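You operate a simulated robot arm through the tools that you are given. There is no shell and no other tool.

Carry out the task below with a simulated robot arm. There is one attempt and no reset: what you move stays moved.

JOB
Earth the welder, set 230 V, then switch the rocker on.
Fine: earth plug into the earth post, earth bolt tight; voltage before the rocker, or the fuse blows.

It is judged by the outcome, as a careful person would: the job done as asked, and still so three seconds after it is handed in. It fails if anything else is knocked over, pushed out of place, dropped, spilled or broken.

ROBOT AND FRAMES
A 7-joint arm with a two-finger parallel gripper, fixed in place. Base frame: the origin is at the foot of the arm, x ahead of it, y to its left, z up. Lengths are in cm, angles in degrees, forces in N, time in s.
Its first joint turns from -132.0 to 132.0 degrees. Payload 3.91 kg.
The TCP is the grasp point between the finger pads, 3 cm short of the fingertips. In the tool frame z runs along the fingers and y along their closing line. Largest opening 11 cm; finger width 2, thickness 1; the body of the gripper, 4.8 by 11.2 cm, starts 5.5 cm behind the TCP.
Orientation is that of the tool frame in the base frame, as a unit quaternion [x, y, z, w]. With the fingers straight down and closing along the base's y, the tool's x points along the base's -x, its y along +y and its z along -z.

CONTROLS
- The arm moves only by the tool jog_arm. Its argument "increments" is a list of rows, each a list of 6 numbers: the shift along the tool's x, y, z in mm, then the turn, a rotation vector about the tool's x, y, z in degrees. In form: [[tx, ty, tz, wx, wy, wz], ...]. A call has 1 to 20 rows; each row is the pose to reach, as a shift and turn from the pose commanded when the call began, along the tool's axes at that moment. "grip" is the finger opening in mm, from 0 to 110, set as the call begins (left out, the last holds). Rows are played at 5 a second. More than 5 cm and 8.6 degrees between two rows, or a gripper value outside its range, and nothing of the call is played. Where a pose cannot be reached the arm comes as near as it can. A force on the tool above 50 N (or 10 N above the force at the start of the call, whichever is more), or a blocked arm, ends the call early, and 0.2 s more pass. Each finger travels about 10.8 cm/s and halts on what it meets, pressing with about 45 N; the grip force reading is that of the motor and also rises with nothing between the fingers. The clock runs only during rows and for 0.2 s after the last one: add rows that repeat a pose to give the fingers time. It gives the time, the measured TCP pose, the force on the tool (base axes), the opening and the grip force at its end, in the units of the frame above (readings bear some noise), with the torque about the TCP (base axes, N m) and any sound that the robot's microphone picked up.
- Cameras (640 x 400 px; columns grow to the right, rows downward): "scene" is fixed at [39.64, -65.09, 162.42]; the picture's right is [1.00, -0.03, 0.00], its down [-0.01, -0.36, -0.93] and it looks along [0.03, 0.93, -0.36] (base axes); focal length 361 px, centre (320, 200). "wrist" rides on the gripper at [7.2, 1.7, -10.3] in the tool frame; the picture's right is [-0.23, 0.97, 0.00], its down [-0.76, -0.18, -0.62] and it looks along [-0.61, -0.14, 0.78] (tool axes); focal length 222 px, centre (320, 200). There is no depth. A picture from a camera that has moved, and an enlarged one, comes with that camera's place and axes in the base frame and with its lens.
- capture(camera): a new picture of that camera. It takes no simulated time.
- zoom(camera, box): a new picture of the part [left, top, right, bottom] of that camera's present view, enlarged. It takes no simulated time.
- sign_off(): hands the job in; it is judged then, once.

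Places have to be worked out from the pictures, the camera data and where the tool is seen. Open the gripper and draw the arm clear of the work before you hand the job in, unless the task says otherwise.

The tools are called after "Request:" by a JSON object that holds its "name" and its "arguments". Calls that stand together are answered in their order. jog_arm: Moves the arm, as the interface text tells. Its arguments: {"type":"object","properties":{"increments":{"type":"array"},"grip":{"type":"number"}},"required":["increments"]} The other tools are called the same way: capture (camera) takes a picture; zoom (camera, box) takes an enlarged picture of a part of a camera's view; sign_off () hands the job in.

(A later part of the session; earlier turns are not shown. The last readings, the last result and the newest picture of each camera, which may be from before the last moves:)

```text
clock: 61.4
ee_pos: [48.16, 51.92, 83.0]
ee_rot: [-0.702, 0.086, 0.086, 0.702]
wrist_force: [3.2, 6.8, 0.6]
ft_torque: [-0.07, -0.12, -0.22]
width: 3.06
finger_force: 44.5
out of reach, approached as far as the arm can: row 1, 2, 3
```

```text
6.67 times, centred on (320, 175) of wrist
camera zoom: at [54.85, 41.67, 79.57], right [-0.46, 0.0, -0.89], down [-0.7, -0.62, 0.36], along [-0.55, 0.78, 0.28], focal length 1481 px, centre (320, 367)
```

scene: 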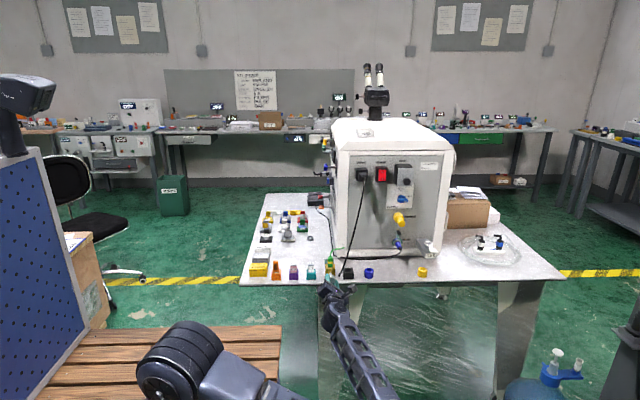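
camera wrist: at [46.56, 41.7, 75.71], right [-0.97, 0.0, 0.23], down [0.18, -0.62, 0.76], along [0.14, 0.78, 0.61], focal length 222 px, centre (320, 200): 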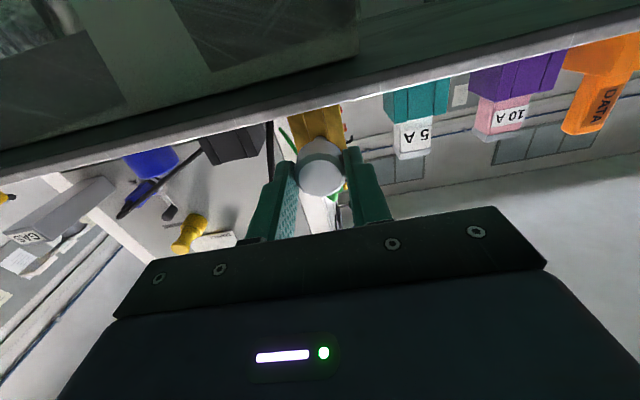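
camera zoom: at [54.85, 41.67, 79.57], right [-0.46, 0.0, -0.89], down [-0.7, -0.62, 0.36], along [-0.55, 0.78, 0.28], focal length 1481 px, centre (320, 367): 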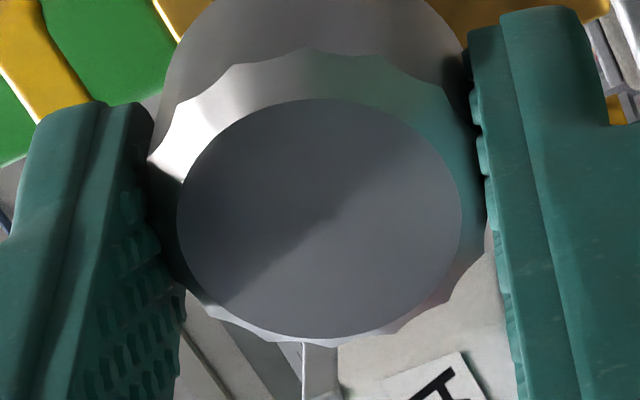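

The wrist has reached its limit (~+284°), and the fingers were cogging over the scalloped head. I'll release, back off slightly, rotate back ~150° and grip again to verify tightness with a fresh grip.

Request:
{"name": "jog_arm", "arguments": {"increments": [[0, 0, 0, 0, 0, 0], [0, 0, 0, 0, 0, -4], [0, 0, -15, 0, 0, -8], [0, 0, -30, 0, 0, -12], [0, 0, -30, 0, 0, -20], [0, 0, -30, 0, 0, -28], [0, 0, -30, 0, 0, -36], [0, 0, -30, 0, 0, -44], [0, 0, -30, 0, 0, -52], [0, 0, -30, 0, 0, -60], [0, 0, -30, 0, 0, -68], [0, 0, -30, 0, 0, -76], [0, 0, -30, 0, 0, -84], [0, 0, -30, 0, 0, -92], [0, 0, -30, 0, 0, -100], [0, 0, -30, 0, 0, -108], [0, 0, -30, 0, 0, -116], [0, 0, -30, 0, 0, -124], [0, 0, -30, 0, 0, -130], [0, 0, -30, 0, 0, -130]], "grip": 46}}

Request:
{"name": "zoom", "arguments": {"camera": "wrist", "box": [280, 110, 360, 200]}}

Request:
{"name": "capture", "arguments": {"camera": "scene"}}

Request:
{"name": "zoom", "arguments": {"camera": "scene", "box": [322, 262, 342, 290]}}

```text
clock: 65.6
ee_pos: [48.24, 49.05, 83.02]
ee_rot: [0.375, 0.6, 0.6, -0.374]
wrist_force: [-0.1, -0.4, 0.0]
ft_torque: [-0.04, 0.02, 0.0]
width: 4.58
finger_force: 0.1
```

```text
4.44 times, centred on (320, 155) of wrist
camera zoom: at [46.6, 38.67, 90.18], right [0.97, 0.0, 0.22], down [0.18, -0.62, -0.76], along [0.14, 0.78, -0.61], focal length 987 px, centre (320, 400)
```

zoom: 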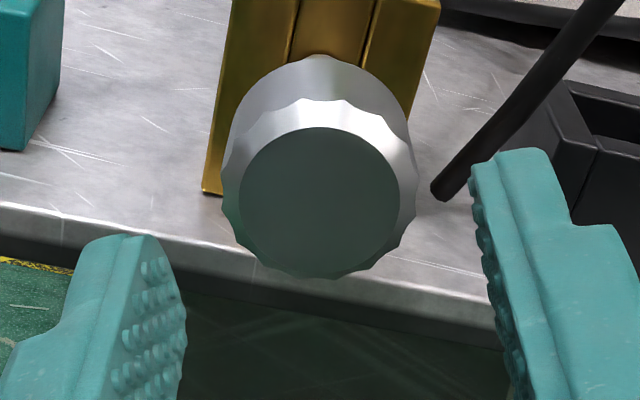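

```text
taken
```

scene: 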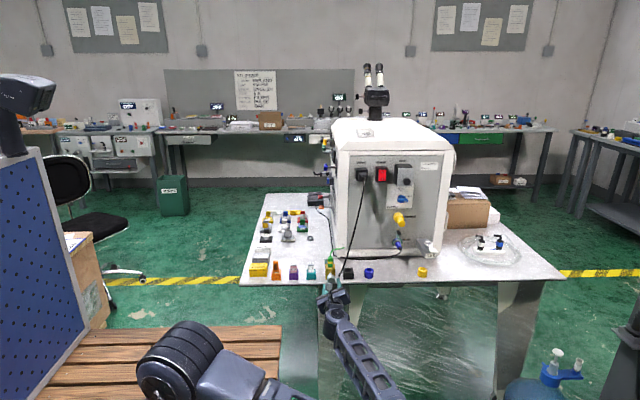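

```text
14.29 times, centred on (332, 276) of scene
camera zoom: at [39.64, -65.09, 162.42], right [1.0, -0.03, 0.0], down [-0.01, -0.36, -0.93], along [0.03, 0.93, -0.36], focal length 5161 px, centre (149, -886)
```

zoom: 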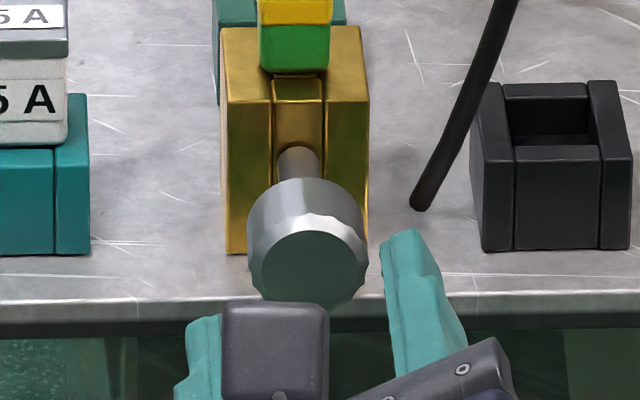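

Current roll is ~+154°. I'll re-advance and grip again, then turn a few degrees at a time.

Request:
{"name": "jog_arm", "arguments": {"increments": [[0, 0, 15, 0, 0, 0], [0, 0, 30, 0, 0, 0], [0, 0, 30, 0, 0, 0]]}}

Request:
{"name": "jog_arm", "arguments": {"increments": [[0, 0, 0, 0, 0, 0], [0, 0, 0, 0, 0, 0], [0, 0, 0, 0, 0, 0]], "grip": 15}}

Request:
{"name": "jog_arm", "arguments": {"increments": [[0, 0, 0, 0, 0, 4], [0, 0, 0, 0, 0, 8], [0, 0, 0, 0, 0, 8]]}}

Request:
{"name": "jog_arm", "arguments": {"increments": [[0, 0, 0, 0, 0, 4], [0, 0, 0, 0, 0, 8], [0, 0, 0, 0, 0, 8]]}}

```text
clock: 66.4
ee_pos: [48.25, 52.04, 83.14]
ee_rot: [0.374, 0.6, 0.6, -0.374]
wrist_force: [-0.7, -0.3, 0.3]
ft_torque: [-0.01, -0.03, 0.01]
width: 4.63
finger_force: 0.1
```

```text
clock: 67.2
ee_pos: [48.3, 52.03, 82.98]
ee_rot: [0.375, 0.599, 0.6, -0.374]
wrist_force: [-5.2, 0.7, -3.7]
ft_torque: [0.24, -0.03, -0.3]
width: 3.16
finger_force: 44.8
```

```text
clock: 68.0
ee_pos: [48.24, 51.98, 83.1]
ee_rot: [0.416, 0.572, 0.572, -0.416]
wrist_force: [-6.0, -4.1, -4.7]
ft_torque: [-0.56, -0.17, 0.06]
width: 3.11
finger_force: 45.4
```

```text
clock: 68.8
ee_pos: [48.26, 52.1, 83.09]
ee_rot: [0.454, 0.542, 0.542, -0.454]
wrist_force: [-6.8, 3.6, -4.2]
ft_torque: [-0.13, -0.55, 0.12]
width: 3.09
finger_force: 44.7
```

Request:
{"name": "jog_arm", "arguments": {"increments": [[0, 0, 0, 0, 0, 4], [0, 0, 0, 0, 0, 8], [0, 0, 0, 0, 0, 8]]}}

Request:
{"name": "zoom", "arguments": {"camera": "wrist", "box": [292, 145, 348, 205]}}

Request:
{"name": "jog_arm", "arguments": {"increments": [[0, 0, 0, 0, 0, 4], [0, 0, 0, 0, 0, 8], [0, 0, 0, 0, 0, 8]]}}

Request:
{"name": "zoom", "arguments": {"camera": "wrist", "box": [292, 145, 348, 205]}}

```text
clock: 69.6
ee_pos: [48.28, 51.98, 82.94]
ee_rot: [0.492, 0.508, 0.509, -0.49]
wrist_force: [-8.6, 2.6, -4.1]
ft_torque: [0.02, -0.63, -0.23]
width: 3.19
finger_force: 45.2
```

```text
6.67 times, centred on (320, 175) of wrist
camera zoom: at [49.69, 41.69, 90.27], right [0.98, 0.0, -0.19], down [-0.15, -0.62, -0.77], along [-0.12, 0.78, -0.61], focal length 1481 px, centre (320, 367)
```

zoom: 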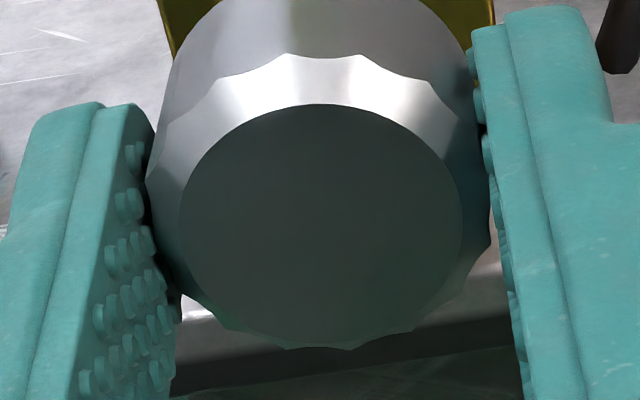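

```text
clock: 70.4
ee_pos: [48.14, 52.02, 83.07]
ee_rot: [-0.525, -0.473, -0.473, 0.526]
wrist_force: [-1.3, 3.1, 0.9]
ft_torque: [-0.14, -0.4, 0.58]
width: 3.16
finger_force: 45.2
```

```text
6.67 times, centred on (320, 175) of wrist
camera zoom: at [50.7, 41.69, 90.0], right [0.94, 0.0, -0.33], down [-0.26, -0.62, -0.74], along [-0.2, 0.78, -0.59], focal length 1481 px, centre (320, 367)
```

zoom: 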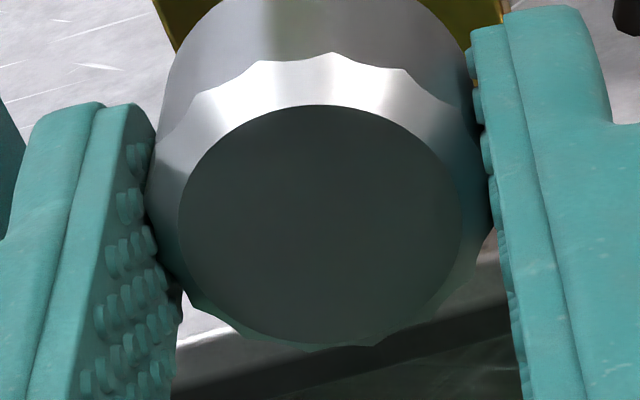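

The bolt head stays fixed while the fingers slip over its lobes, so it's at its stop. I'll continue a little to see peak torque in the next lobe engagement.

Request:
{"name": "jog_arm", "arguments": {"increments": [[0, 0, 0, 0, 0, 3], [0, 0, 0, 0, 0, 6], [0, 0, 0, 0, 0, 6]]}}

Request:
{"name": "jog_arm", "arguments": {"increments": [[0, 0, 0, 0, 0, 3], [0, 0, 0, 0, 0, 6], [0, 0, 0, 0, 0, 6]]}}

Request:
{"name": "jog_arm", "arguments": {"increments": [[0, 0, 0, 0, 0, 3], [0, 0, 0, 0, 0, 6], [0, 0, 0, 0, 0, 6]]}}

Request:
{"name": "zoom", "arguments": {"camera": "wrist", "box": [292, 145, 348, 205]}}

```text
clock: 71.2
ee_pos: [48.18, 52.05, 83.02]
ee_rot: [0.55, 0.445, 0.445, -0.549]
wrist_force: [-1.0, -1.4, -0.3]
ft_torque: [-0.01, -0.16, -0.07]
width: 3.09
finger_force: 44.5
```

```text
clock: 72.0
ee_pos: [48.3, 51.98, 83.0]
ee_rot: [0.572, 0.415, 0.416, -0.572]
wrist_force: [-0.2, 3.7, 1.0]
ft_torque: [0.04, -0.93, -0.01]
width: 3.1
finger_force: 45.3
```

```text
clock: 72.8
ee_pos: [48.26, 52.07, 82.99]
ee_rot: [0.593, 0.385, 0.386, -0.592]
wrist_force: [-0.5, -0.7, 0.7]
ft_torque: [-0.15, -0.73, -0.45]
width: 3.13
finger_force: 44.8
```

```text
6.67 times, centred on (320, 175) of wrist
camera zoom: at [52.75, 41.69, 88.89], right [0.8, 0.0, -0.6], down [-0.47, -0.62, -0.62], along [-0.38, 0.78, -0.5], focal length 1481 px, centre (320, 367)
```

zoom: 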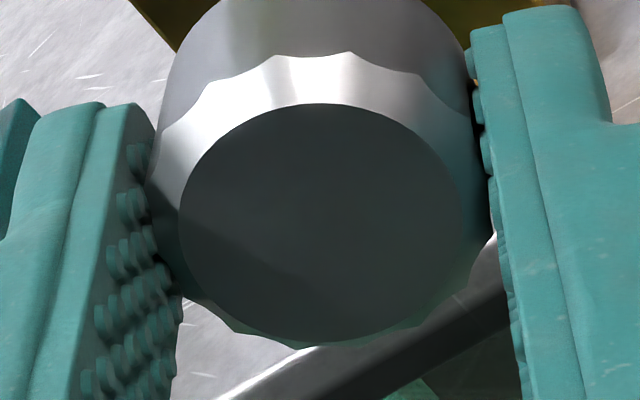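

The slip torque peaks at ~0.95 N·m against a fixed bolt, after about 1.5 turns — the bolt is tight. I'll release and back away along −y.

Request:
{"name": "jog_arm", "arguments": {"increments": [[0, 0, 0, 0, 0, 0], [0, 0, 0, 0, 0, 0], [0, 0, 0, 0, 0, 0], [0, 0, -20, 0, 0, 0], [0, 0, -50, 0, 0, 0], [0, 0, -90, 0, 0, 0], [0, 0, -120, 0, 0, 0], [0, 0, -120, 0, 0, 0]], "grip": 50}}

Request:
{"name": "capture", "arguments": {"camera": "wrist"}}

Request:
{"name": "capture", "arguments": {"camera": "scene"}}

Request:
{"name": "zoom", "arguments": {"camera": "scene", "box": [310, 240, 360, 290]}}

```text
clock: 74.6
ee_pos: [48.1, 39.97, 83.02]
ee_rot: [0.593, 0.385, 0.385, -0.593]
wrist_force: [0.6, -0.4, 0.3]
ft_torque: [-0.02, 0.04, 0.01]
width: 5.03
finger_force: 0.1
```

```text
taken
camera wrist: at [52.73, 29.6, 88.88], right [0.8, 0.0, -0.6], down [-0.47, -0.62, -0.62], along [-0.38, 0.78, -0.5], focal length 222 px, centre (320, 200)
```

wrist: 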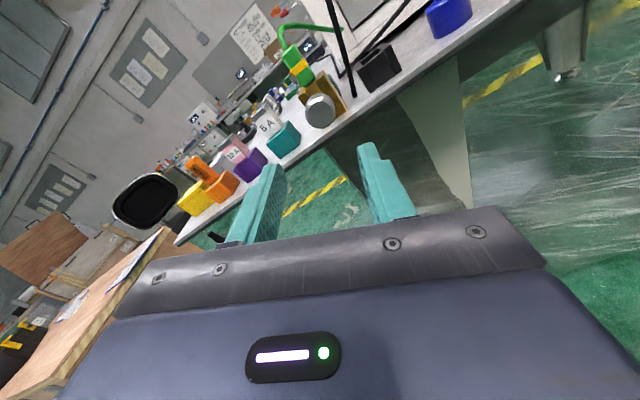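

```text
taken
```

scene: 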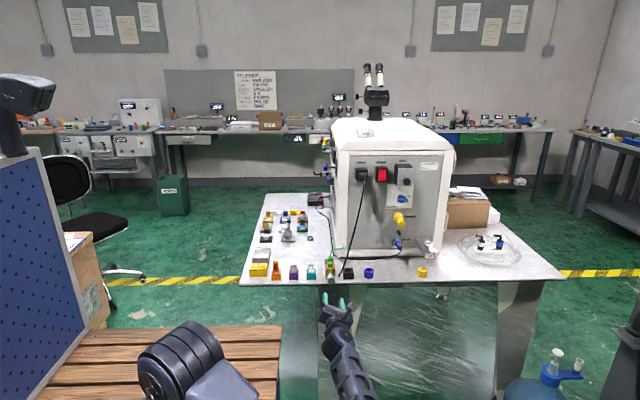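

```text
8.00 times, centred on (335, 265) of scene
camera zoom: at [39.64, -65.09, 162.42], right [1.0, -0.03, 0.0], down [-0.01, -0.36, -0.93], along [0.03, 0.93, -0.36], focal length 2890 px, centre (200, -320)
```

zoom: 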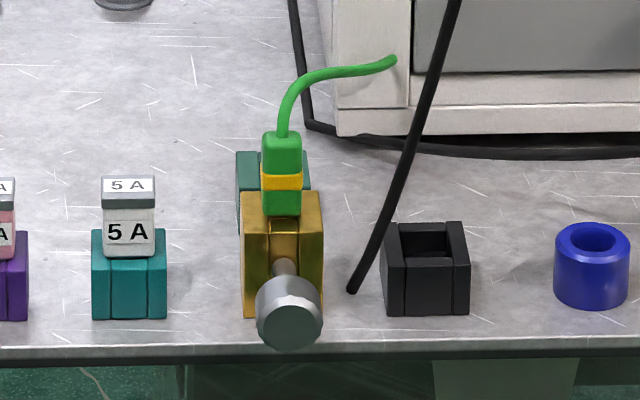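

Earthing looks complete: plug seated, bolt tight. Now I'll move in front of the supply knob, rolling to 180° (camera above the tool), stopping ~20 cm short of the panel for a look.

Request:
{"name": "jog_arm", "arguments": {"increments": [[37, 15, 8, 0, 0, -3], [74, 29, 16, 0, 0, -6], [112, 44, 24, 0, 0, -9], [149, 59, 32, 0, 0, -12], [186, 73, 40, 0, 0, -15], [223, 88, 48, 0, 0, -18], [260, 103, 56, 0, 0, -20], [298, 118, 64, 0, 0, -22], [335, 132, 72, 0, 0, -23], [372, 147, 80, 0, 0, -24], [372, 147, 80, 0, 0, -24]]}}

Request:
{"name": "capture", "arguments": {"camera": "wrist"}}

Request:
{"name": "capture", "arguments": {"camera": "scene"}}

```text
clock: 77.0
ee_pos: [76.67, 48.05, 111.19]
ee_rot: [0.5, 0.5, 0.501, -0.5]
wrist_force: [0.5, 0.1, -0.7]
ft_torque: [-0.05, -0.01, 0.02]
width: 5.01
finger_force: 0.1
```

```text
taken
camera wrist: at [78.43, 37.68, 118.28], right [0.97, 0.0, -0.23], down [-0.18, -0.62, -0.76], along [-0.14, 0.78, -0.61], focal length 222 px, centre (320, 200)
```

wrist: 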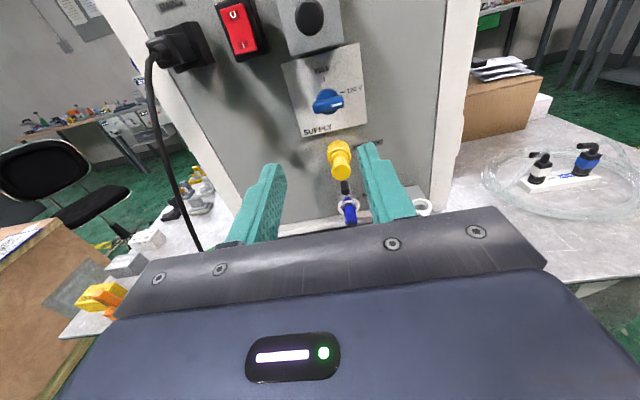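

```text
taken
```

scene: 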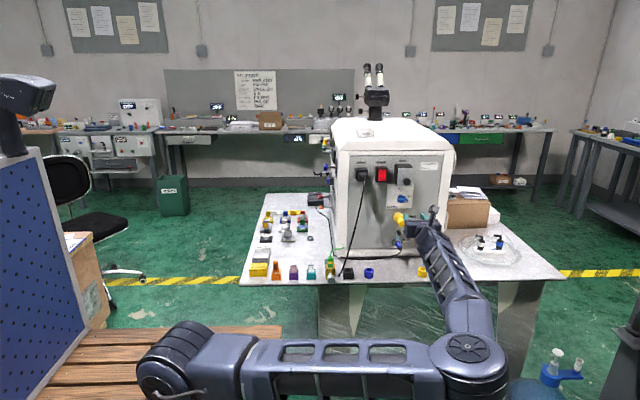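

Excellent view of the panel. Zooming in on the knob, rocker and fuse.

Request:
{"name": "zoom", "arguments": {"camera": "wrist", "box": [270, 40, 390, 145]}}

Request:
{"name": "zoom", "arguments": {"camera": "wrist", "box": [205, 0, 345, 65]}}

Request:
{"name": "zoom", "arguments": {"camera": "scene", "box": [370, 160, 430, 225]}}

```text
3.81 times, centred on (330, 92) of wrist
camera zoom: at [78.43, 37.68, 118.28], right [0.97, 0.0, -0.23], down [-0.18, -0.62, -0.76], along [-0.14, 0.78, -0.61], focal length 846 px, centre (282, 610)
```

zoom: 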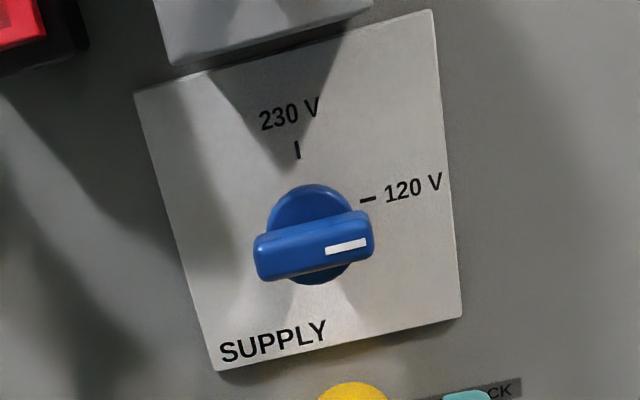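

```text
4.57 times, centred on (275, 32) of wrist
camera zoom: at [78.43, 37.68, 118.28], right [0.97, 0.0, -0.23], down [-0.18, -0.62, -0.76], along [-0.14, 0.78, -0.61], focal length 1015 px, centre (526, 966)
```

zoom: 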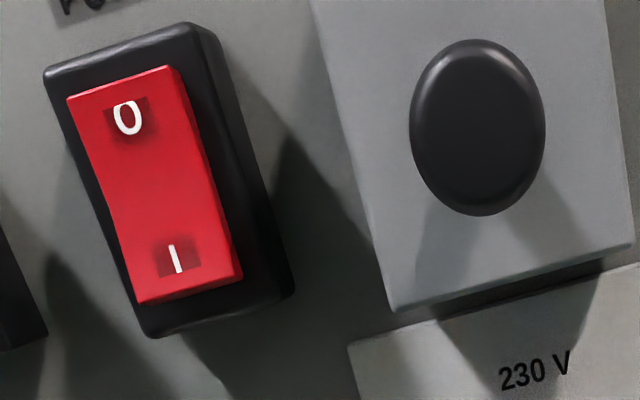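

```text
6.15 times, centred on (400, 192) of scene
camera zoom: at [39.64, -65.09, 162.42], right [1.0, -0.03, 0.0], down [-0.01, -0.36, -0.93], along [0.03, 0.93, -0.36], focal length 2223 px, centre (-172, 246)
```

zoom: 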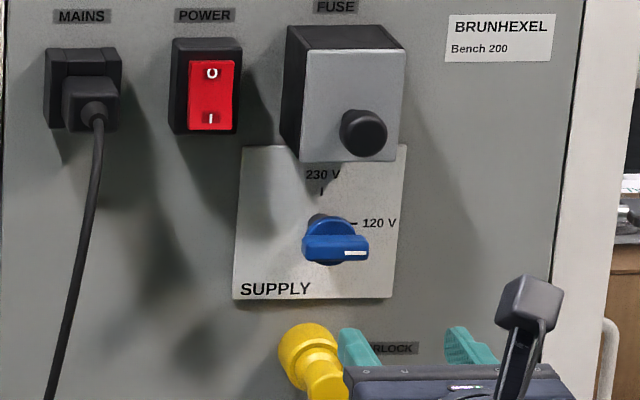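

Triangulation: knob bar centre ≈ (77.6, 69.3, 109.7), fuse knob front ≈ y 64.8 at z 119, interlock nose ≈ (77.5, 66.3, 101). I'll roll to ~270° (fingers closing vertically) while moving to 58 cm in y for a closer look.

Request:
{"name": "jog_arm", "arguments": {"increments": [[-1, 1, 7, 0, 0, 8], [-2, 1, 14, 0, 0, 16], [-4, 2, 21, 0, 0, 24], [-5, 3, 28, 0, 0, 32], [-6, 4, 35, 0, 0, 40], [-7, 4, 42, 0, 0, 48], [-8, 5, 49, 0, 0, 56], [-9, 6, 56, 0, 0, 64], [-11, 7, 63, 0, 0, 72], [-12, 8, 70, 0, 0, 80], [-13, 8.5, 75, 0, 0, 86], [-13.8, 8.5, 80, 0, 0, 90], [-13.8, 8.5, 80, 0, 0, 90]]}}

Request:
{"name": "capture", "arguments": {"camera": "wrist"}}

Request:
{"name": "capture", "arguments": {"camera": "scene"}}

```text
clock: 79.8
ee_pos: [77.54, 56.06, 109.75]
ee_rot: [-0.707, 0.0, 0.001, 0.707]
wrist_force: [0.4, -0.7, -0.4]
ft_torque: [0.02, -0.02, 0.0]
width: 5.02
finger_force: 0.0
```

```text
taken
camera wrist: at [84.88, 45.69, 107.9], right [-0.23, 0.0, -0.97], down [-0.76, -0.62, 0.18], along [-0.61, 0.78, 0.14], focal length 222 px, centre (320, 200)
```

wrist: 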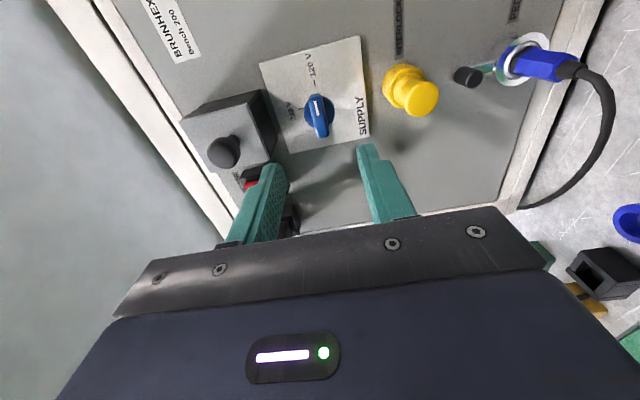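

```text
taken
```

scene: 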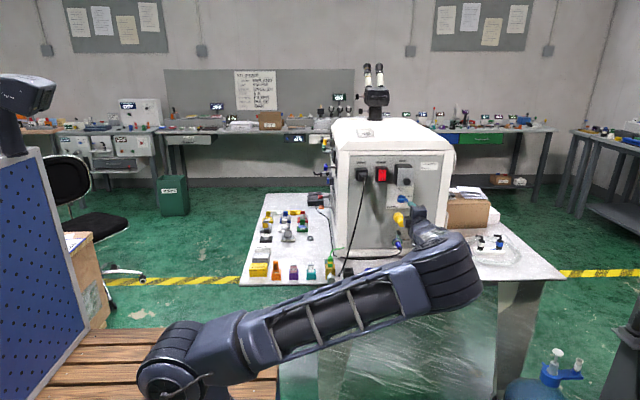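

Request:
{"name": "zoom", "arguments": {"camera": "wrist", "box": [270, 75, 370, 160]}}

```text
4.71 times, centred on (320, 118) of wrist
camera zoom: at [84.88, 45.69, 107.9], right [-0.23, 0.0, -0.97], down [-0.76, -0.62, 0.18], along [-0.61, 0.78, 0.14], focal length 1045 px, centre (320, 588)
```

zoom: 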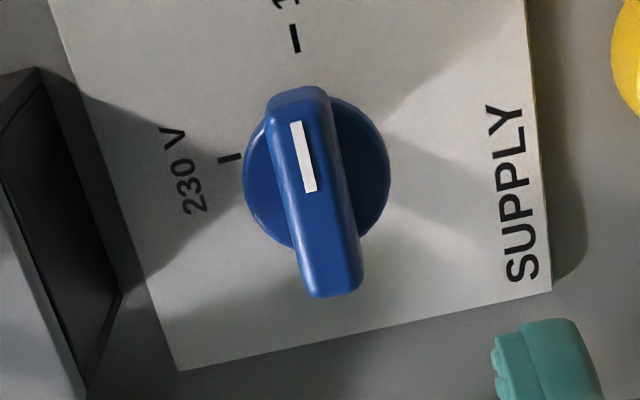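

Bar centre confirmed at (77.59, 69.0, 109.73), aligned horizontally. I'll advance so fingertips straddle the bar (TCP y≈66.6) with moderate opening.

Request:
{"name": "jog_arm", "arguments": {"increments": [[0, 0, 25, 0, 0, 0], [0, 0, 50, 0, 0, 0], [0, 0, 75, 0, 0, 0], [0, 0, 92, 0, 0, 0], [0, 0, 100, 0, 0, 0], [0, 0, 106, 0, 0, 0], [0, 0, 106, 0, 0, 0]], "grip": 36}}

Request:
{"name": "capture", "arguments": {"camera": "wrist"}}

Request:
{"name": "zoom", "arguments": {"camera": "wrist", "box": [265, 110, 375, 210]}}

Request:
{"name": "zoom", "arguments": {"camera": "scene", "box": [370, 160, 450, 240]}}

```text
clock: 81.4
ee_pos: [77.63, 66.71, 109.59]
ee_rot: [0.708, 0.0, 0.0, -0.707]
wrist_force: [0.2, 0.4, -0.4]
ft_torque: [0.01, 0.02, -0.02]
width: 3.61
finger_force: 0.0
```

```text
taken
camera wrist: at [84.92, 56.31, 107.9], right [-0.23, 0.0, -0.97], down [-0.76, -0.62, 0.18], along [-0.61, 0.78, 0.14], focal length 222 px, centre (320, 200)
```

wrist: 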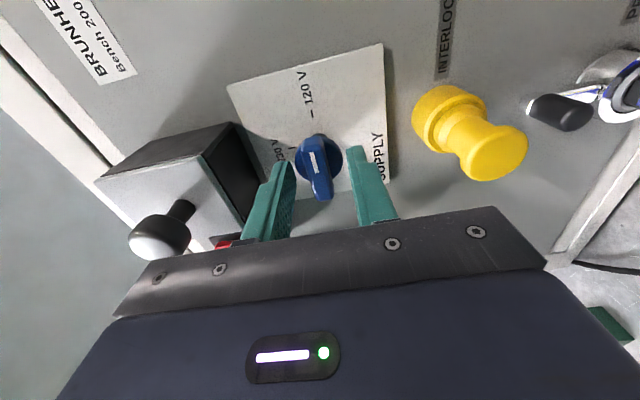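

```text
4.00 times, centred on (320, 160) of wrist
camera zoom: at [84.92, 56.31, 107.9], right [-0.23, 0.0, -0.97], down [-0.76, -0.62, 0.18], along [-0.61, 0.78, 0.14], focal length 888 px, centre (320, 360)
```

zoom: 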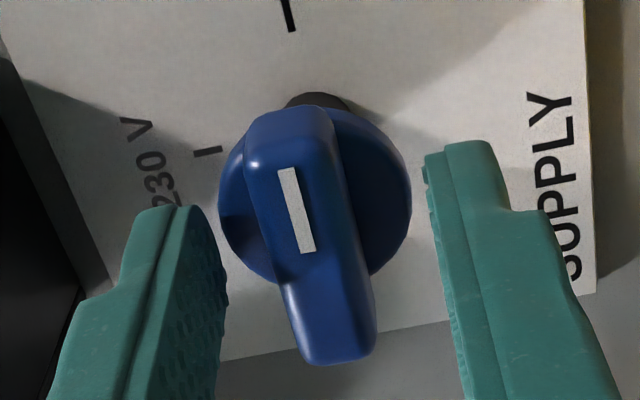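

```text
5.00 times, centred on (410, 200) of scene
camera zoom: at [39.64, -65.09, 162.42], right [1.0, -0.03, 0.0], down [-0.01, -0.36, -0.93], along [0.03, 0.93, -0.36], focal length 1806 px, centre (-130, 200)
```

zoom: 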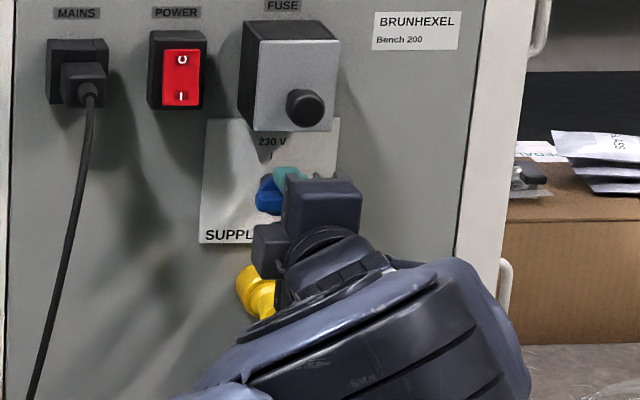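

Fingers straddle the bar. I'll go 3 mm deeper and close.

Request:
{"name": "jog_arm", "arguments": {"increments": [[0, 0, 3, 0, 0, 0], [0, 0, 3, 0, 0, 0]]}}

Request:
{"name": "jog_arm", "arguments": {"increments": [[0, 0, 0, 0, 0, 0], [0, 0, 0, 0, 0, 0], [0, 0, 0, 0, 0, 0]], "grip": 4}}

Request:
{"name": "zoom", "arguments": {"camera": "wrist", "box": [265, 110, 375, 210]}}

```text
clock: 82.0
ee_pos: [77.55, 66.86, 109.71]
ee_rot: [-0.707, 0.0, -0.001, 0.707]
wrist_force: [-6.6, -18.4, -1.1]
ft_torque: [0.3, 0.03, 0.23]
width: 3.55
finger_force: 0.1
```

```text
clock: 82.8
ee_pos: [77.81, 66.89, 109.86]
ee_rot: [-0.707, 0.0, -0.002, 0.708]
wrist_force: [5.4, -14.4, 8.8]
ft_torque: [-0.13, 0.02, -0.67]
width: 1.4
finger_force: 45.0
```

```text
4.00 times, centred on (320, 160) of wrist
camera zoom: at [84.97, 56.48, 108.0], right [-0.23, 0.0, -0.97], down [-0.76, -0.62, 0.18], along [-0.61, 0.78, 0.14], focal length 888 px, centre (320, 360)
```

zoom: 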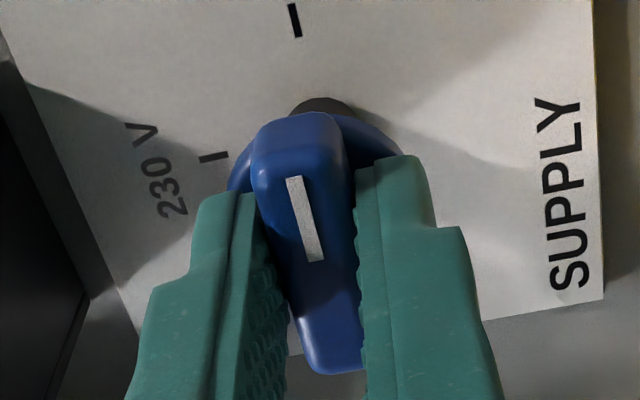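

Gripped at 1.4 cm with light contact on the disc. I'll ease back 1 mm and turn 90° counter‑clockwise (negative about tool z) in steps.

Request:
{"name": "jog_arm", "arguments": {"increments": [[0, 0, -1, 0, 0, -4], [0, 0, -1, 0, 0, -10], [0, 0, -1, 0, 0, -16], [0, 0, -1, 0, 0, -22], [0, 0, -1, 0, 0, -28], [0, 0, -1, 0, 0, -34], [0, 0, -1, 0, 0, -40], [0, 0, -1, 0, 0, -45], [0, 0, -1, 0, 0, -45]]}}

Request:
{"name": "zoom", "arguments": {"camera": "wrist", "box": [255, 90, 385, 210]}}

Request:
{"name": "capture", "arguments": {"camera": "scene"}}

```text
clock: 84.8
ee_pos: [77.63, 66.92, 109.84]
ee_rot: [-0.652, -0.271, -0.272, 0.653]
wrist_force: [18.3, 14.7, 38.1]
ft_torque: [0.75, 0.01, -0.6]
width: 1.38
finger_force: 45.4
```

```text
3.33 times, centred on (320, 150) of wrist
camera zoom: at [83.93, 56.44, 113.66], right [0.53, 0.0, -0.85], down [-0.66, -0.62, -0.42], along [-0.53, 0.78, -0.33], focal length 740 px, centre (320, 367)
```

zoom: 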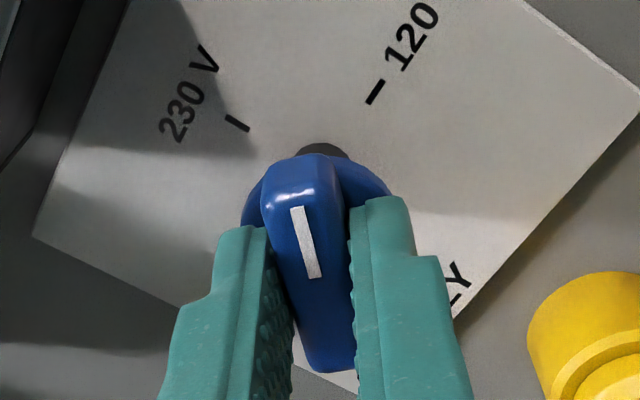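

```text
taken
```

scene: 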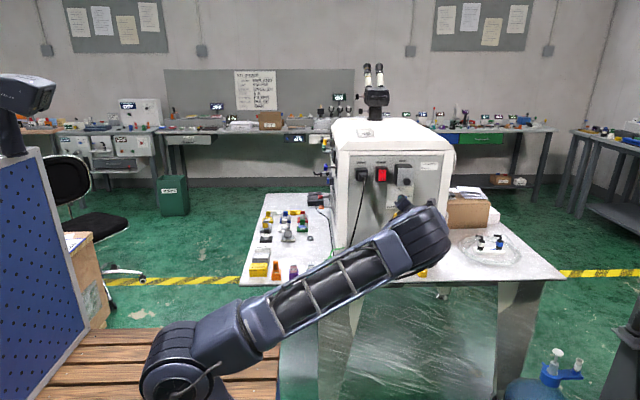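

Knob follows the gripper; ~42 N side load shows the knob's axis is offset ~2 mm from my tool axis. I'll first shift to relieve the load, then continue turning along the corrected arc.

Request:
{"name": "jog_arm", "arguments": {"increments": [[0.8, -0.2, 0.3, 0, 0, 0], [1.5, -0.5, 0.5, 0, 0, 0], [1.5, -0.5, 0.5, 0, 0, 0]]}}

```text
clock: 85.6
ee_pos: [77.54, 66.78, 109.92]
ee_rot: [0.653, 0.271, 0.272, -0.653]
wrist_force: [1.7, -8.0, 26.6]
ft_torque: [0.88, -0.02, -0.31]
width: 1.39
finger_force: 45.7
```

Request:
{"name": "jog_arm", "arguments": {"increments": [[0.6, -0.6, -0.2, 0, 0, 0], [0.7, -0.9, -0.2, 0, 0, -6], [0.9, -1.2, -0.2, 0, 0, -12], [1.0, -1.4, -0.2, 0, 0, -18], [1.1, -1.6, -0.2, 0, 0, -24], [1.1, -1.6, -0.2, 0, 0, -24]]}}

Request:
{"name": "zoom", "arguments": {"camera": "wrist", "box": [255, 90, 385, 210]}}

```text
clock: 87.0
ee_pos: [77.53, 66.81, 109.78]
ee_rot: [-0.582, -0.403, -0.399, 0.583]
wrist_force: [-25.7, -25.4, -18.5]
ft_torque: [-0.73, 0.04, 0.66]
width: 1.4
finger_force: 45.3
```

```text
3.33 times, centred on (320, 150) of wrist
camera zoom: at [81.77, 56.47, 115.95], right [0.83, 0.0, -0.56], down [-0.44, -0.63, -0.65], along [-0.35, 0.78, -0.52], focal length 740 px, centre (320, 367)
```

zoom: 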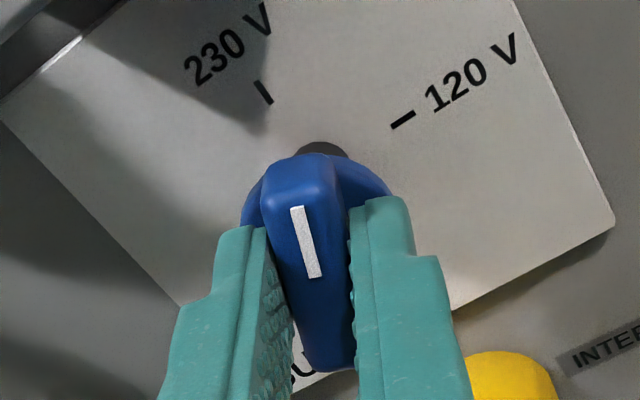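

Request:
{"name": "jog_arm", "arguments": {"increments": [[-0.9, -0.5, -0.7, 0, 0, 0], [-0.9, -0.5, -0.7, 0, 0, -4], [-0.9, -0.5, -0.7, 0, 0, -8], [-0.9, -0.5, -0.7, 0, 0, -12], [-0.9, -0.5, -0.7, 0, 0, -12]]}}

Request:
{"name": "zoom", "arguments": {"camera": "wrist", "box": [255, 90, 385, 210]}}

```text
clock: 88.2
ee_pos: [77.52, 66.86, 109.84]
ee_rot: [0.537, 0.46, 0.459, -0.537]
wrist_force: [-29.8, -17.7, -31.5]
ft_torque: [-0.18, 0.02, 0.48]
width: 1.36
finger_force: 44.8
```

```text
3.33 times, centred on (320, 150) of wrist
camera zoom: at [80.38, 56.46, 116.67], right [0.93, 0.0, -0.38], down [-0.29, -0.62, -0.72], along [-0.23, 0.78, -0.58], focal length 740 px, centre (320, 367)
```

zoom: 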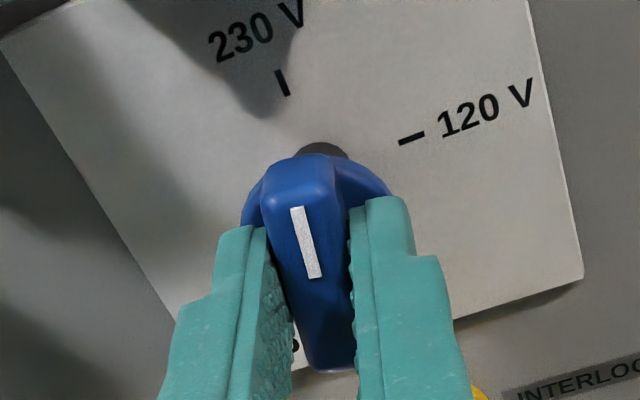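

Request:
{"name": "jog_arm", "arguments": {"increments": [[-1.1, -0.8, -0.6, 0, 0, 0], [-1.1, -0.8, -0.6, 0, 0, -4], [-1.1, -0.8, -0.6, 0, 0, -9], [-1.1, -0.8, -0.6, 0, 0, -9]]}}

Request:
{"name": "zoom", "arguments": {"camera": "wrist", "box": [255, 90, 385, 210]}}

Request:
{"name": "zoom", "arguments": {"camera": "scene", "box": [370, 160, 450, 240]}}

```text
clock: 89.2
ee_pos: [77.57, 66.89, 109.83]
ee_rot: [0.499, 0.501, 0.5, -0.5]
wrist_force: [-3.7, 13.6, -19.2]
ft_torque: [-0.73, 0.07, 0.1]
width: 1.39
finger_force: 44.8
```

```text
3.33 times, centred on (320, 150) of wrist
camera zoom: at [79.24, 56.45, 117.02], right [0.97, 0.0, -0.23], down [-0.18, -0.62, -0.76], along [-0.14, 0.78, -0.61], focal length 740 px, centre (320, 367)
```

zoom: 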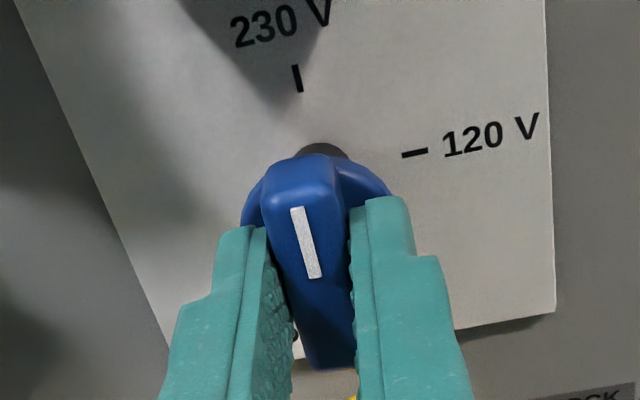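

```text
5.00 times, centred on (410, 200) of scene
camera zoom: at [39.64, -65.09, 162.42], right [1.0, -0.03, 0.0], down [-0.01, -0.36, -0.93], along [0.03, 0.93, -0.36], focal length 1806 px, centre (-130, 200)
```

zoom: 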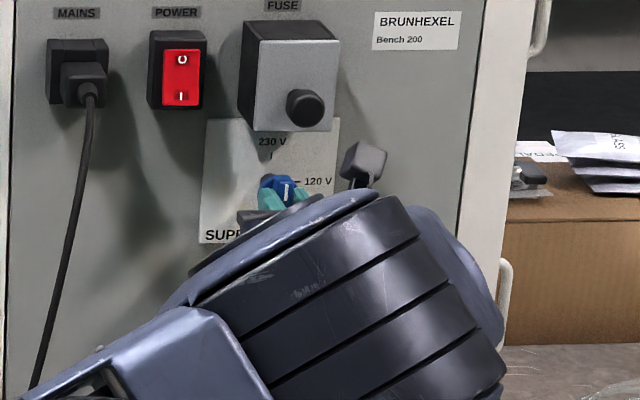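

The knob's white mark points up toward 230 V. I'll open the gripper and back off to check it.

Request:
{"name": "jog_arm", "arguments": {"increments": [[0, 0, 0, 0, 0, 0], [0, 0, 0, 0, 0, 0], [0, 0, 0, 0, 0, 0], [0, 0, -15, 0, 0, 0], [0, 0, -40, 0, 0, 0], [0, 0, -80, 0, 0, 0], [0, 0, -110, 0, 0, 0], [0, 0, -110, 0, 0, 0]], "grip": 40}}

Request:
{"name": "zoom", "arguments": {"camera": "wrist", "box": [255, 40, 385, 170]}}

Request:
{"name": "capture", "arguments": {"camera": "wrist"}}

Request:
{"name": "zoom", "arguments": {"camera": "scene", "box": [370, 160, 450, 240]}}

```text
clock: 91.0
ee_pos: [77.47, 55.74, 109.85]
ee_rot: [0.501, 0.499, 0.5, -0.5]
wrist_force: [0.7, -0.7, 0.6]
ft_torque: [-0.01, 0.01, -0.02]
width: 3.99
finger_force: 0.0
```

```text
3.08 times, centred on (320, 105) of wrist
camera zoom: at [79.14, 45.37, 117.04], right [0.97, 0.0, -0.23], down [-0.18, -0.62, -0.76], along [-0.14, 0.78, -0.61], focal length 684 px, centre (320, 492)
```

zoom: 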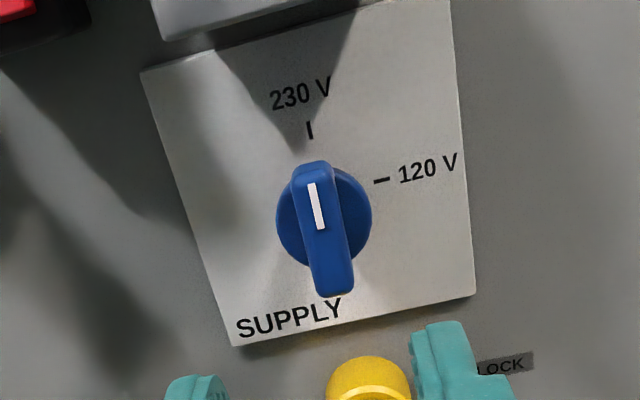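

```text
taken
camera wrist: at [79.14, 45.37, 117.04], right [0.97, 0.0, -0.23], down [-0.18, -0.62, -0.76], along [-0.14, 0.78, -0.61], focal length 222 px, centre (320, 200)
```

wrist: 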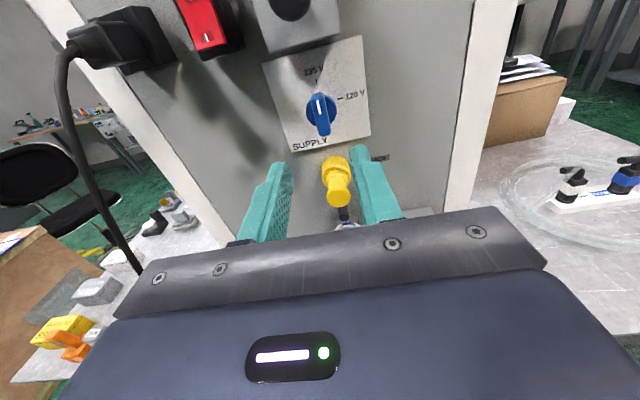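

```text
5.00 times, centred on (410, 200) of scene
camera zoom: at [39.64, -65.09, 162.42], right [1.0, -0.03, 0.0], down [-0.01, -0.36, -0.93], along [0.03, 0.93, -0.36], focal length 1806 px, centre (-130, 200)
```

zoom: 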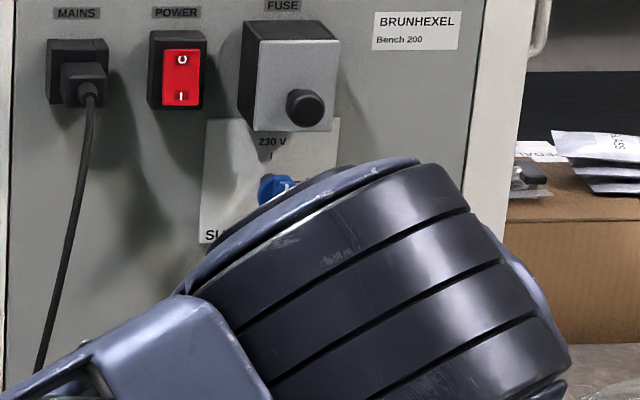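

The selector is at 230 V. The rocker's "I" end triangulates to about (69.1, 69.9, 118.4). I'll move in front of it with the gripper closed and rolled so that the narrow side faces the mains cable and fuse, then look closely.

Request:
{"name": "jog_arm", "arguments": {"increments": [[7, -7, 0, 0, 0, 8], [14, -14, 0, 0, 0, 16], [21, -22, 0, 0, 0, 24], [28, -29, 0, 0, 0, 32], [35, -36, 0, 0, 0, 40], [42, -44, 0, 0, 0, 48], [49, -51, 0, 0, 0, 56], [56, -58, 0, 0, 0, 64], [62, -65, 0, 0, 0, 72], [69, -72, 0, 0, 0, 80], [75, -79, 0, 0, 0, 86], [79, -83, 0, 0, 0, 90], [79, -83, 0, 0, 0, 90]], "grip": 0}}

Request:
{"name": "capture", "arguments": {"camera": "wrist"}}

Request:
{"name": "capture", "arguments": {"camera": "scene"}}

```text
clock: 93.8
ee_pos: [69.24, 55.76, 117.76]
ee_rot: [0.707, 0.0, 0.0, -0.707]
wrist_force: [0.4, 0.1, 0.2]
ft_torque: [0.02, -0.01, -0.05]
width: 0.0
finger_force: 37.9
```

```text
taken
camera wrist: at [76.43, 45.38, 115.95], right [-0.23, 0.0, -0.97], down [-0.76, -0.62, 0.18], along [-0.61, 0.78, 0.14], focal length 222 px, centre (320, 200)
```

wrist: 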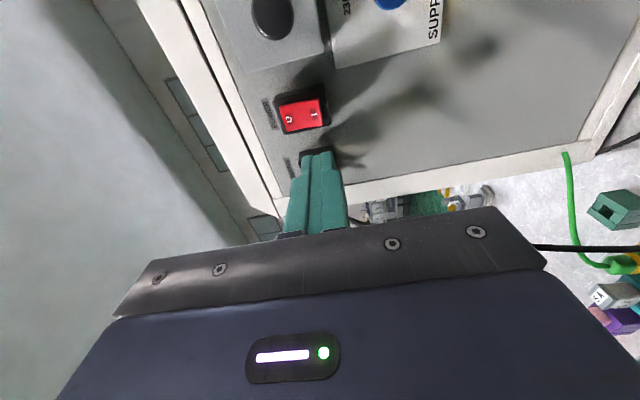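

```text
taken
```

scene: 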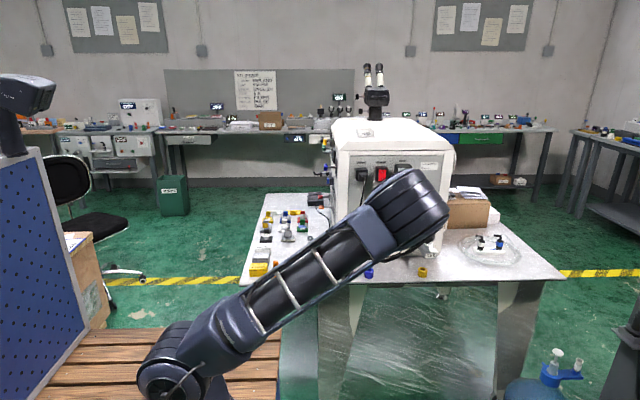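

Request:
{"name": "zoom", "arguments": {"camera": "wrist", "box": [255, 75, 365, 165]}}

Request:
{"name": "zoom", "arguments": {"camera": "scene", "box": [350, 150, 430, 220]}}

```text
4.44 times, centred on (310, 120) of wrist
camera zoom: at [76.43, 45.38, 115.95], right [-0.23, 0.0, -0.97], down [-0.76, -0.62, 0.18], along [-0.61, 0.78, 0.14], focal length 987 px, centre (364, 556)
```

zoom: 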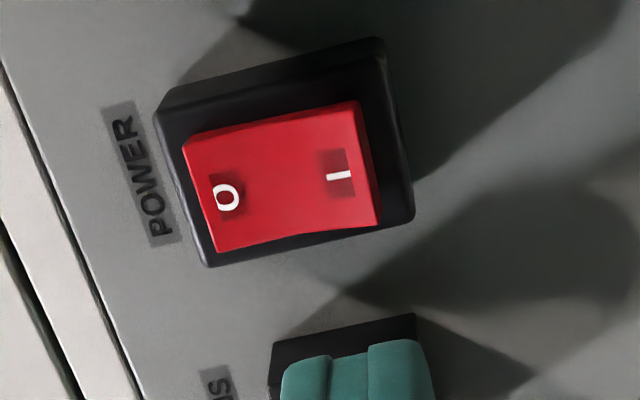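

```text
5.71 times, centred on (390, 185) of scene
camera zoom: at [39.64, -65.09, 162.42], right [1.0, -0.03, 0.0], down [-0.01, -0.36, -0.93], along [0.03, 0.93, -0.36], focal length 2064 px, centre (-80, 286)
```

zoom: 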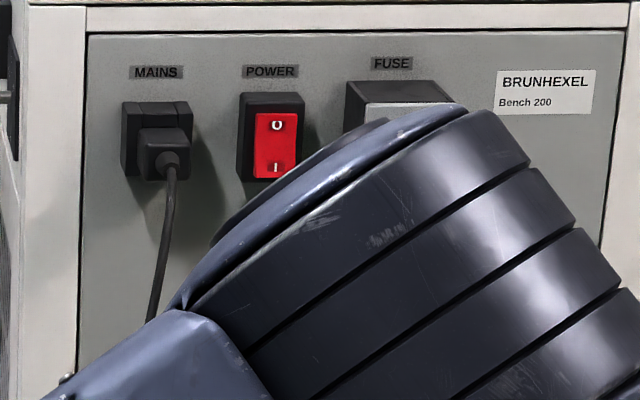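

The rocker's I end is at (69.06, 69.8, 118.35), raised (off). I'll align the closed fingertips with the lower half (centre z≈118.2) and approach to just short of contact.

Request:
{"name": "jog_arm", "arguments": {"increments": [[-1.5, -5, 25, 0, 0, 0], [-1.5, -5, 50, 0, 0, 0], [-1.5, -5, 75, 0, 0, 0], [-1.5, -5, 95, 0, 0, 0], [-1.5, -5, 104, 0, 0, 0], [-1.5, -5, 104, 0, 0, 0]]}}

Request:
{"name": "capture", "arguments": {"camera": "wrist"}}

Request:
{"name": "zoom", "arguments": {"camera": "wrist", "box": [265, 110, 375, 200]}}

Request:
{"name": "zoom", "arguments": {"camera": "scene", "box": [350, 150, 430, 220]}}

```text
clock: 95.2
ee_pos: [68.93, 66.27, 118.27]
ee_rot: [-0.707, 0.0, 0.0, 0.707]
wrist_force: [-1.0, -0.5, 0.6]
ft_torque: [-0.01, 0.01, 0.02]
width: 0.0
finger_force: 38.1
```

```text
taken
camera wrist: at [76.25, 55.78, 116.46], right [-0.23, 0.0, -0.97], down [-0.76, -0.62, 0.18], along [-0.61, 0.78, 0.14], focal length 222 px, centre (320, 200)
```

wrist: 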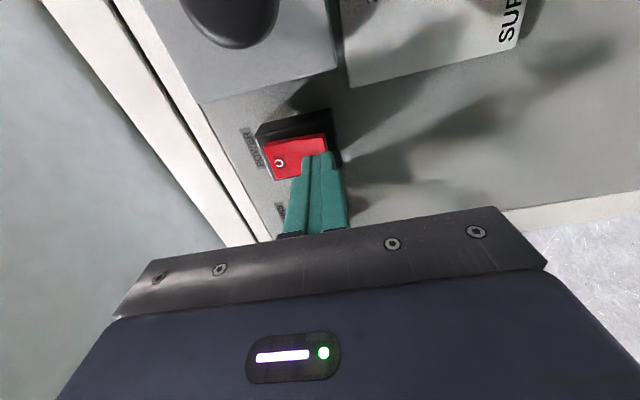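

```text
4.44 times, centred on (320, 155) of wrist
camera zoom: at [76.25, 55.78, 116.46], right [-0.23, 0.0, -0.97], down [-0.76, -0.62, 0.18], along [-0.61, 0.78, 0.14], focal length 987 px, centre (320, 400)
```

zoom: 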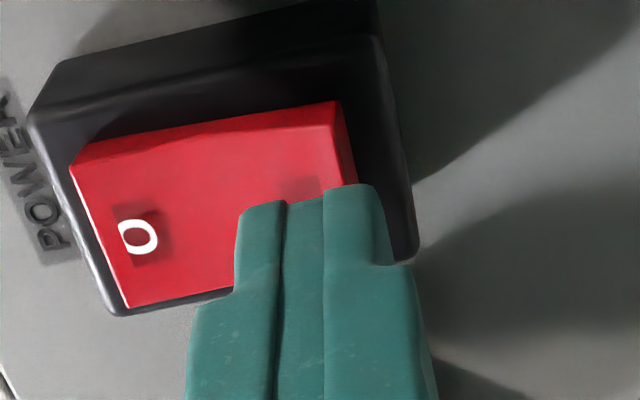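

```text
5.71 times, centred on (390, 185) of scene
camera zoom: at [39.64, -65.09, 162.42], right [1.0, -0.03, 0.0], down [-0.01, -0.36, -0.93], along [0.03, 0.93, -0.36], focal length 2064 px, centre (-80, 286)
```

zoom: 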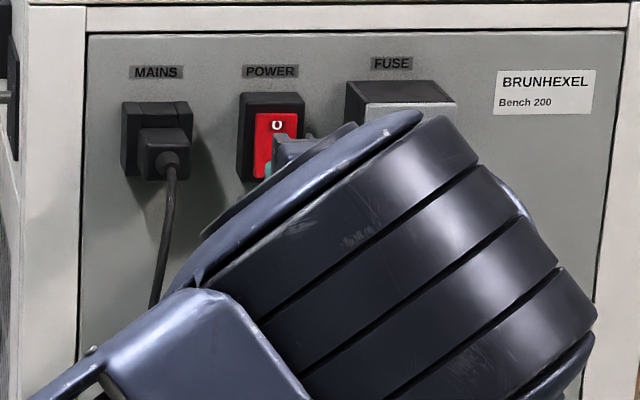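

The closed fingertips overlap the bezel, which could prevent a full press. I'll back off and instead press with just the lower finger (gripper opened 7 cm so the upper finger stays clear above the switch).

Request:
{"name": "jog_arm", "arguments": {"increments": [[0, 0, -15, 0, 0, 0], [0, 0, -30, 0, 0, 0], [0, -20, -30, 0, 0, 0], [0, -37, -30, 0, 0, 0], [0, -37, -30, 0, 0, 0], [0, -37, -30, 0, 0, 0]], "grip": 70}}

Request:
{"name": "capture", "arguments": {"camera": "wrist"}}

Request:
{"name": "zoom", "arguments": {"camera": "wrist", "box": [255, 80, 405, 200]}}

Request:
{"name": "zoom", "arguments": {"camera": "scene", "box": [350, 150, 430, 220]}}

```text
clock: 96.6
ee_pos: [69.0, 63.19, 121.94]
ee_rot: [-0.707, -0.001, -0.001, 0.708]
wrist_force: [0.7, -0.1, 0.7]
ft_torque: [-0.01, 0.0, 0.0]
width: 7.0
finger_force: 0.0
```

```text
taken
camera wrist: at [76.28, 52.8, 120.17], right [-0.23, 0.0, -0.97], down [-0.76, -0.62, 0.18], along [-0.61, 0.78, 0.14], focal length 222 px, centre (320, 200)
```

wrist: 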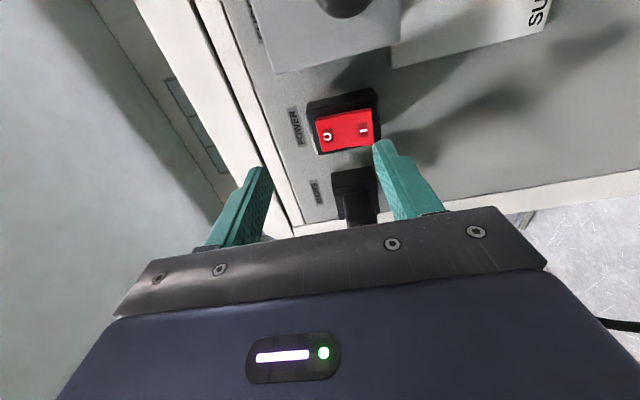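

```text
3.33 times, centred on (330, 140) of wrist
camera zoom: at [76.28, 52.8, 120.17], right [-0.23, 0.0, -0.97], down [-0.76, -0.62, 0.18], along [-0.61, 0.78, 0.14], focal length 740 px, centre (287, 400)
```

zoom: 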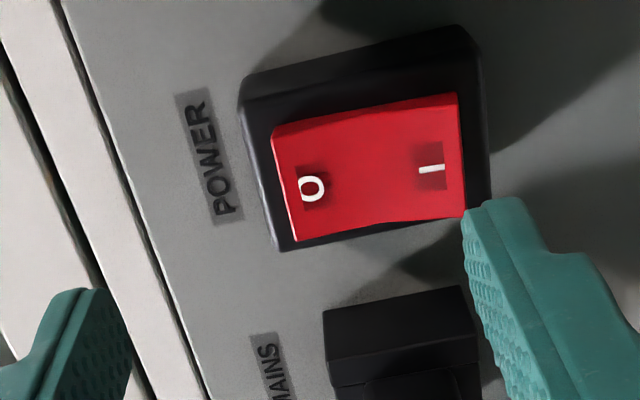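

```text
5.71 times, centred on (390, 185) of scene
camera zoom: at [39.64, -65.09, 162.42], right [1.0, -0.03, 0.0], down [-0.01, -0.36, -0.93], along [0.03, 0.93, -0.36], focal length 2064 px, centre (-80, 286)
```

zoom: 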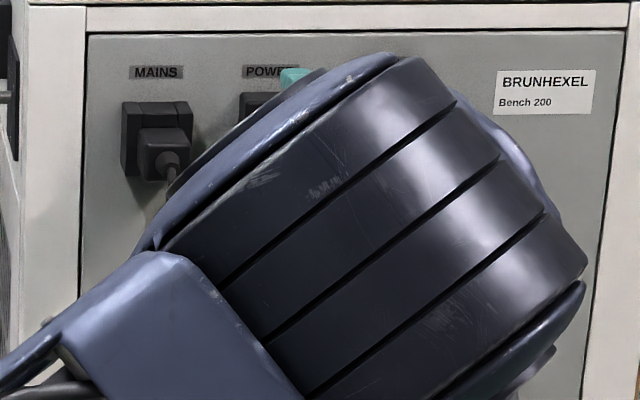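

Lower finger is nearly aligned with the I end (rocker bottom edge z≈117.65, x 68–70.7). I'll shift up 3.5 mm and +x 2.5 mm, then advance gently to press.

Request:
{"name": "jog_arm", "arguments": {"increments": [[2.5, -3.5, 10, 0, 0, 0], [2.5, -3.5, 22, 0, 0, 0], [2.5, -3.5, 32, 0, 0, 0], [2.5, -3.5, 36, 0, 0, 0], [2.5, -3.5, 39, 0, 0, 0], [2.5, -3.5, 39, 0, 0, 0]]}}

Request:
{"name": "zoom", "arguments": {"camera": "wrist", "box": [275, 90, 425, 210]}}

```text
clock: 98.0
ee_pos: [69.32, 66.99, 122.37]
ee_rot: [-0.707, -0.001, -0.001, 0.707]
wrist_force: [-0.1, 0.6, 0.5]
ft_torque: [-0.01, -0.01, 0.02]
width: 6.99
finger_force: 0.1
```

```text
3.33 times, centred on (350, 150) of wrist
camera zoom: at [76.54, 56.69, 120.54], right [-0.23, 0.0, -0.97], down [-0.76, -0.62, 0.18], along [-0.61, 0.78, 0.14], focal length 740 px, centre (220, 367)
```

zoom: 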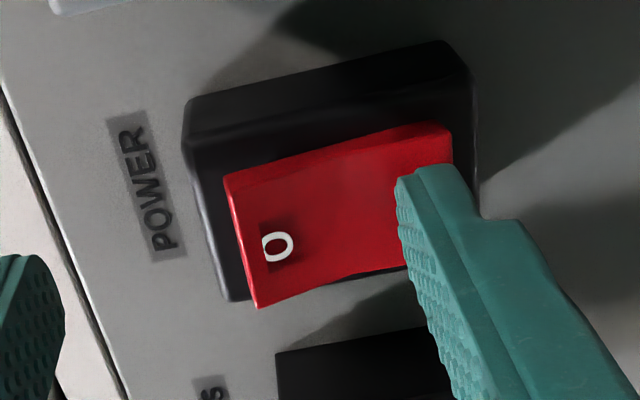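

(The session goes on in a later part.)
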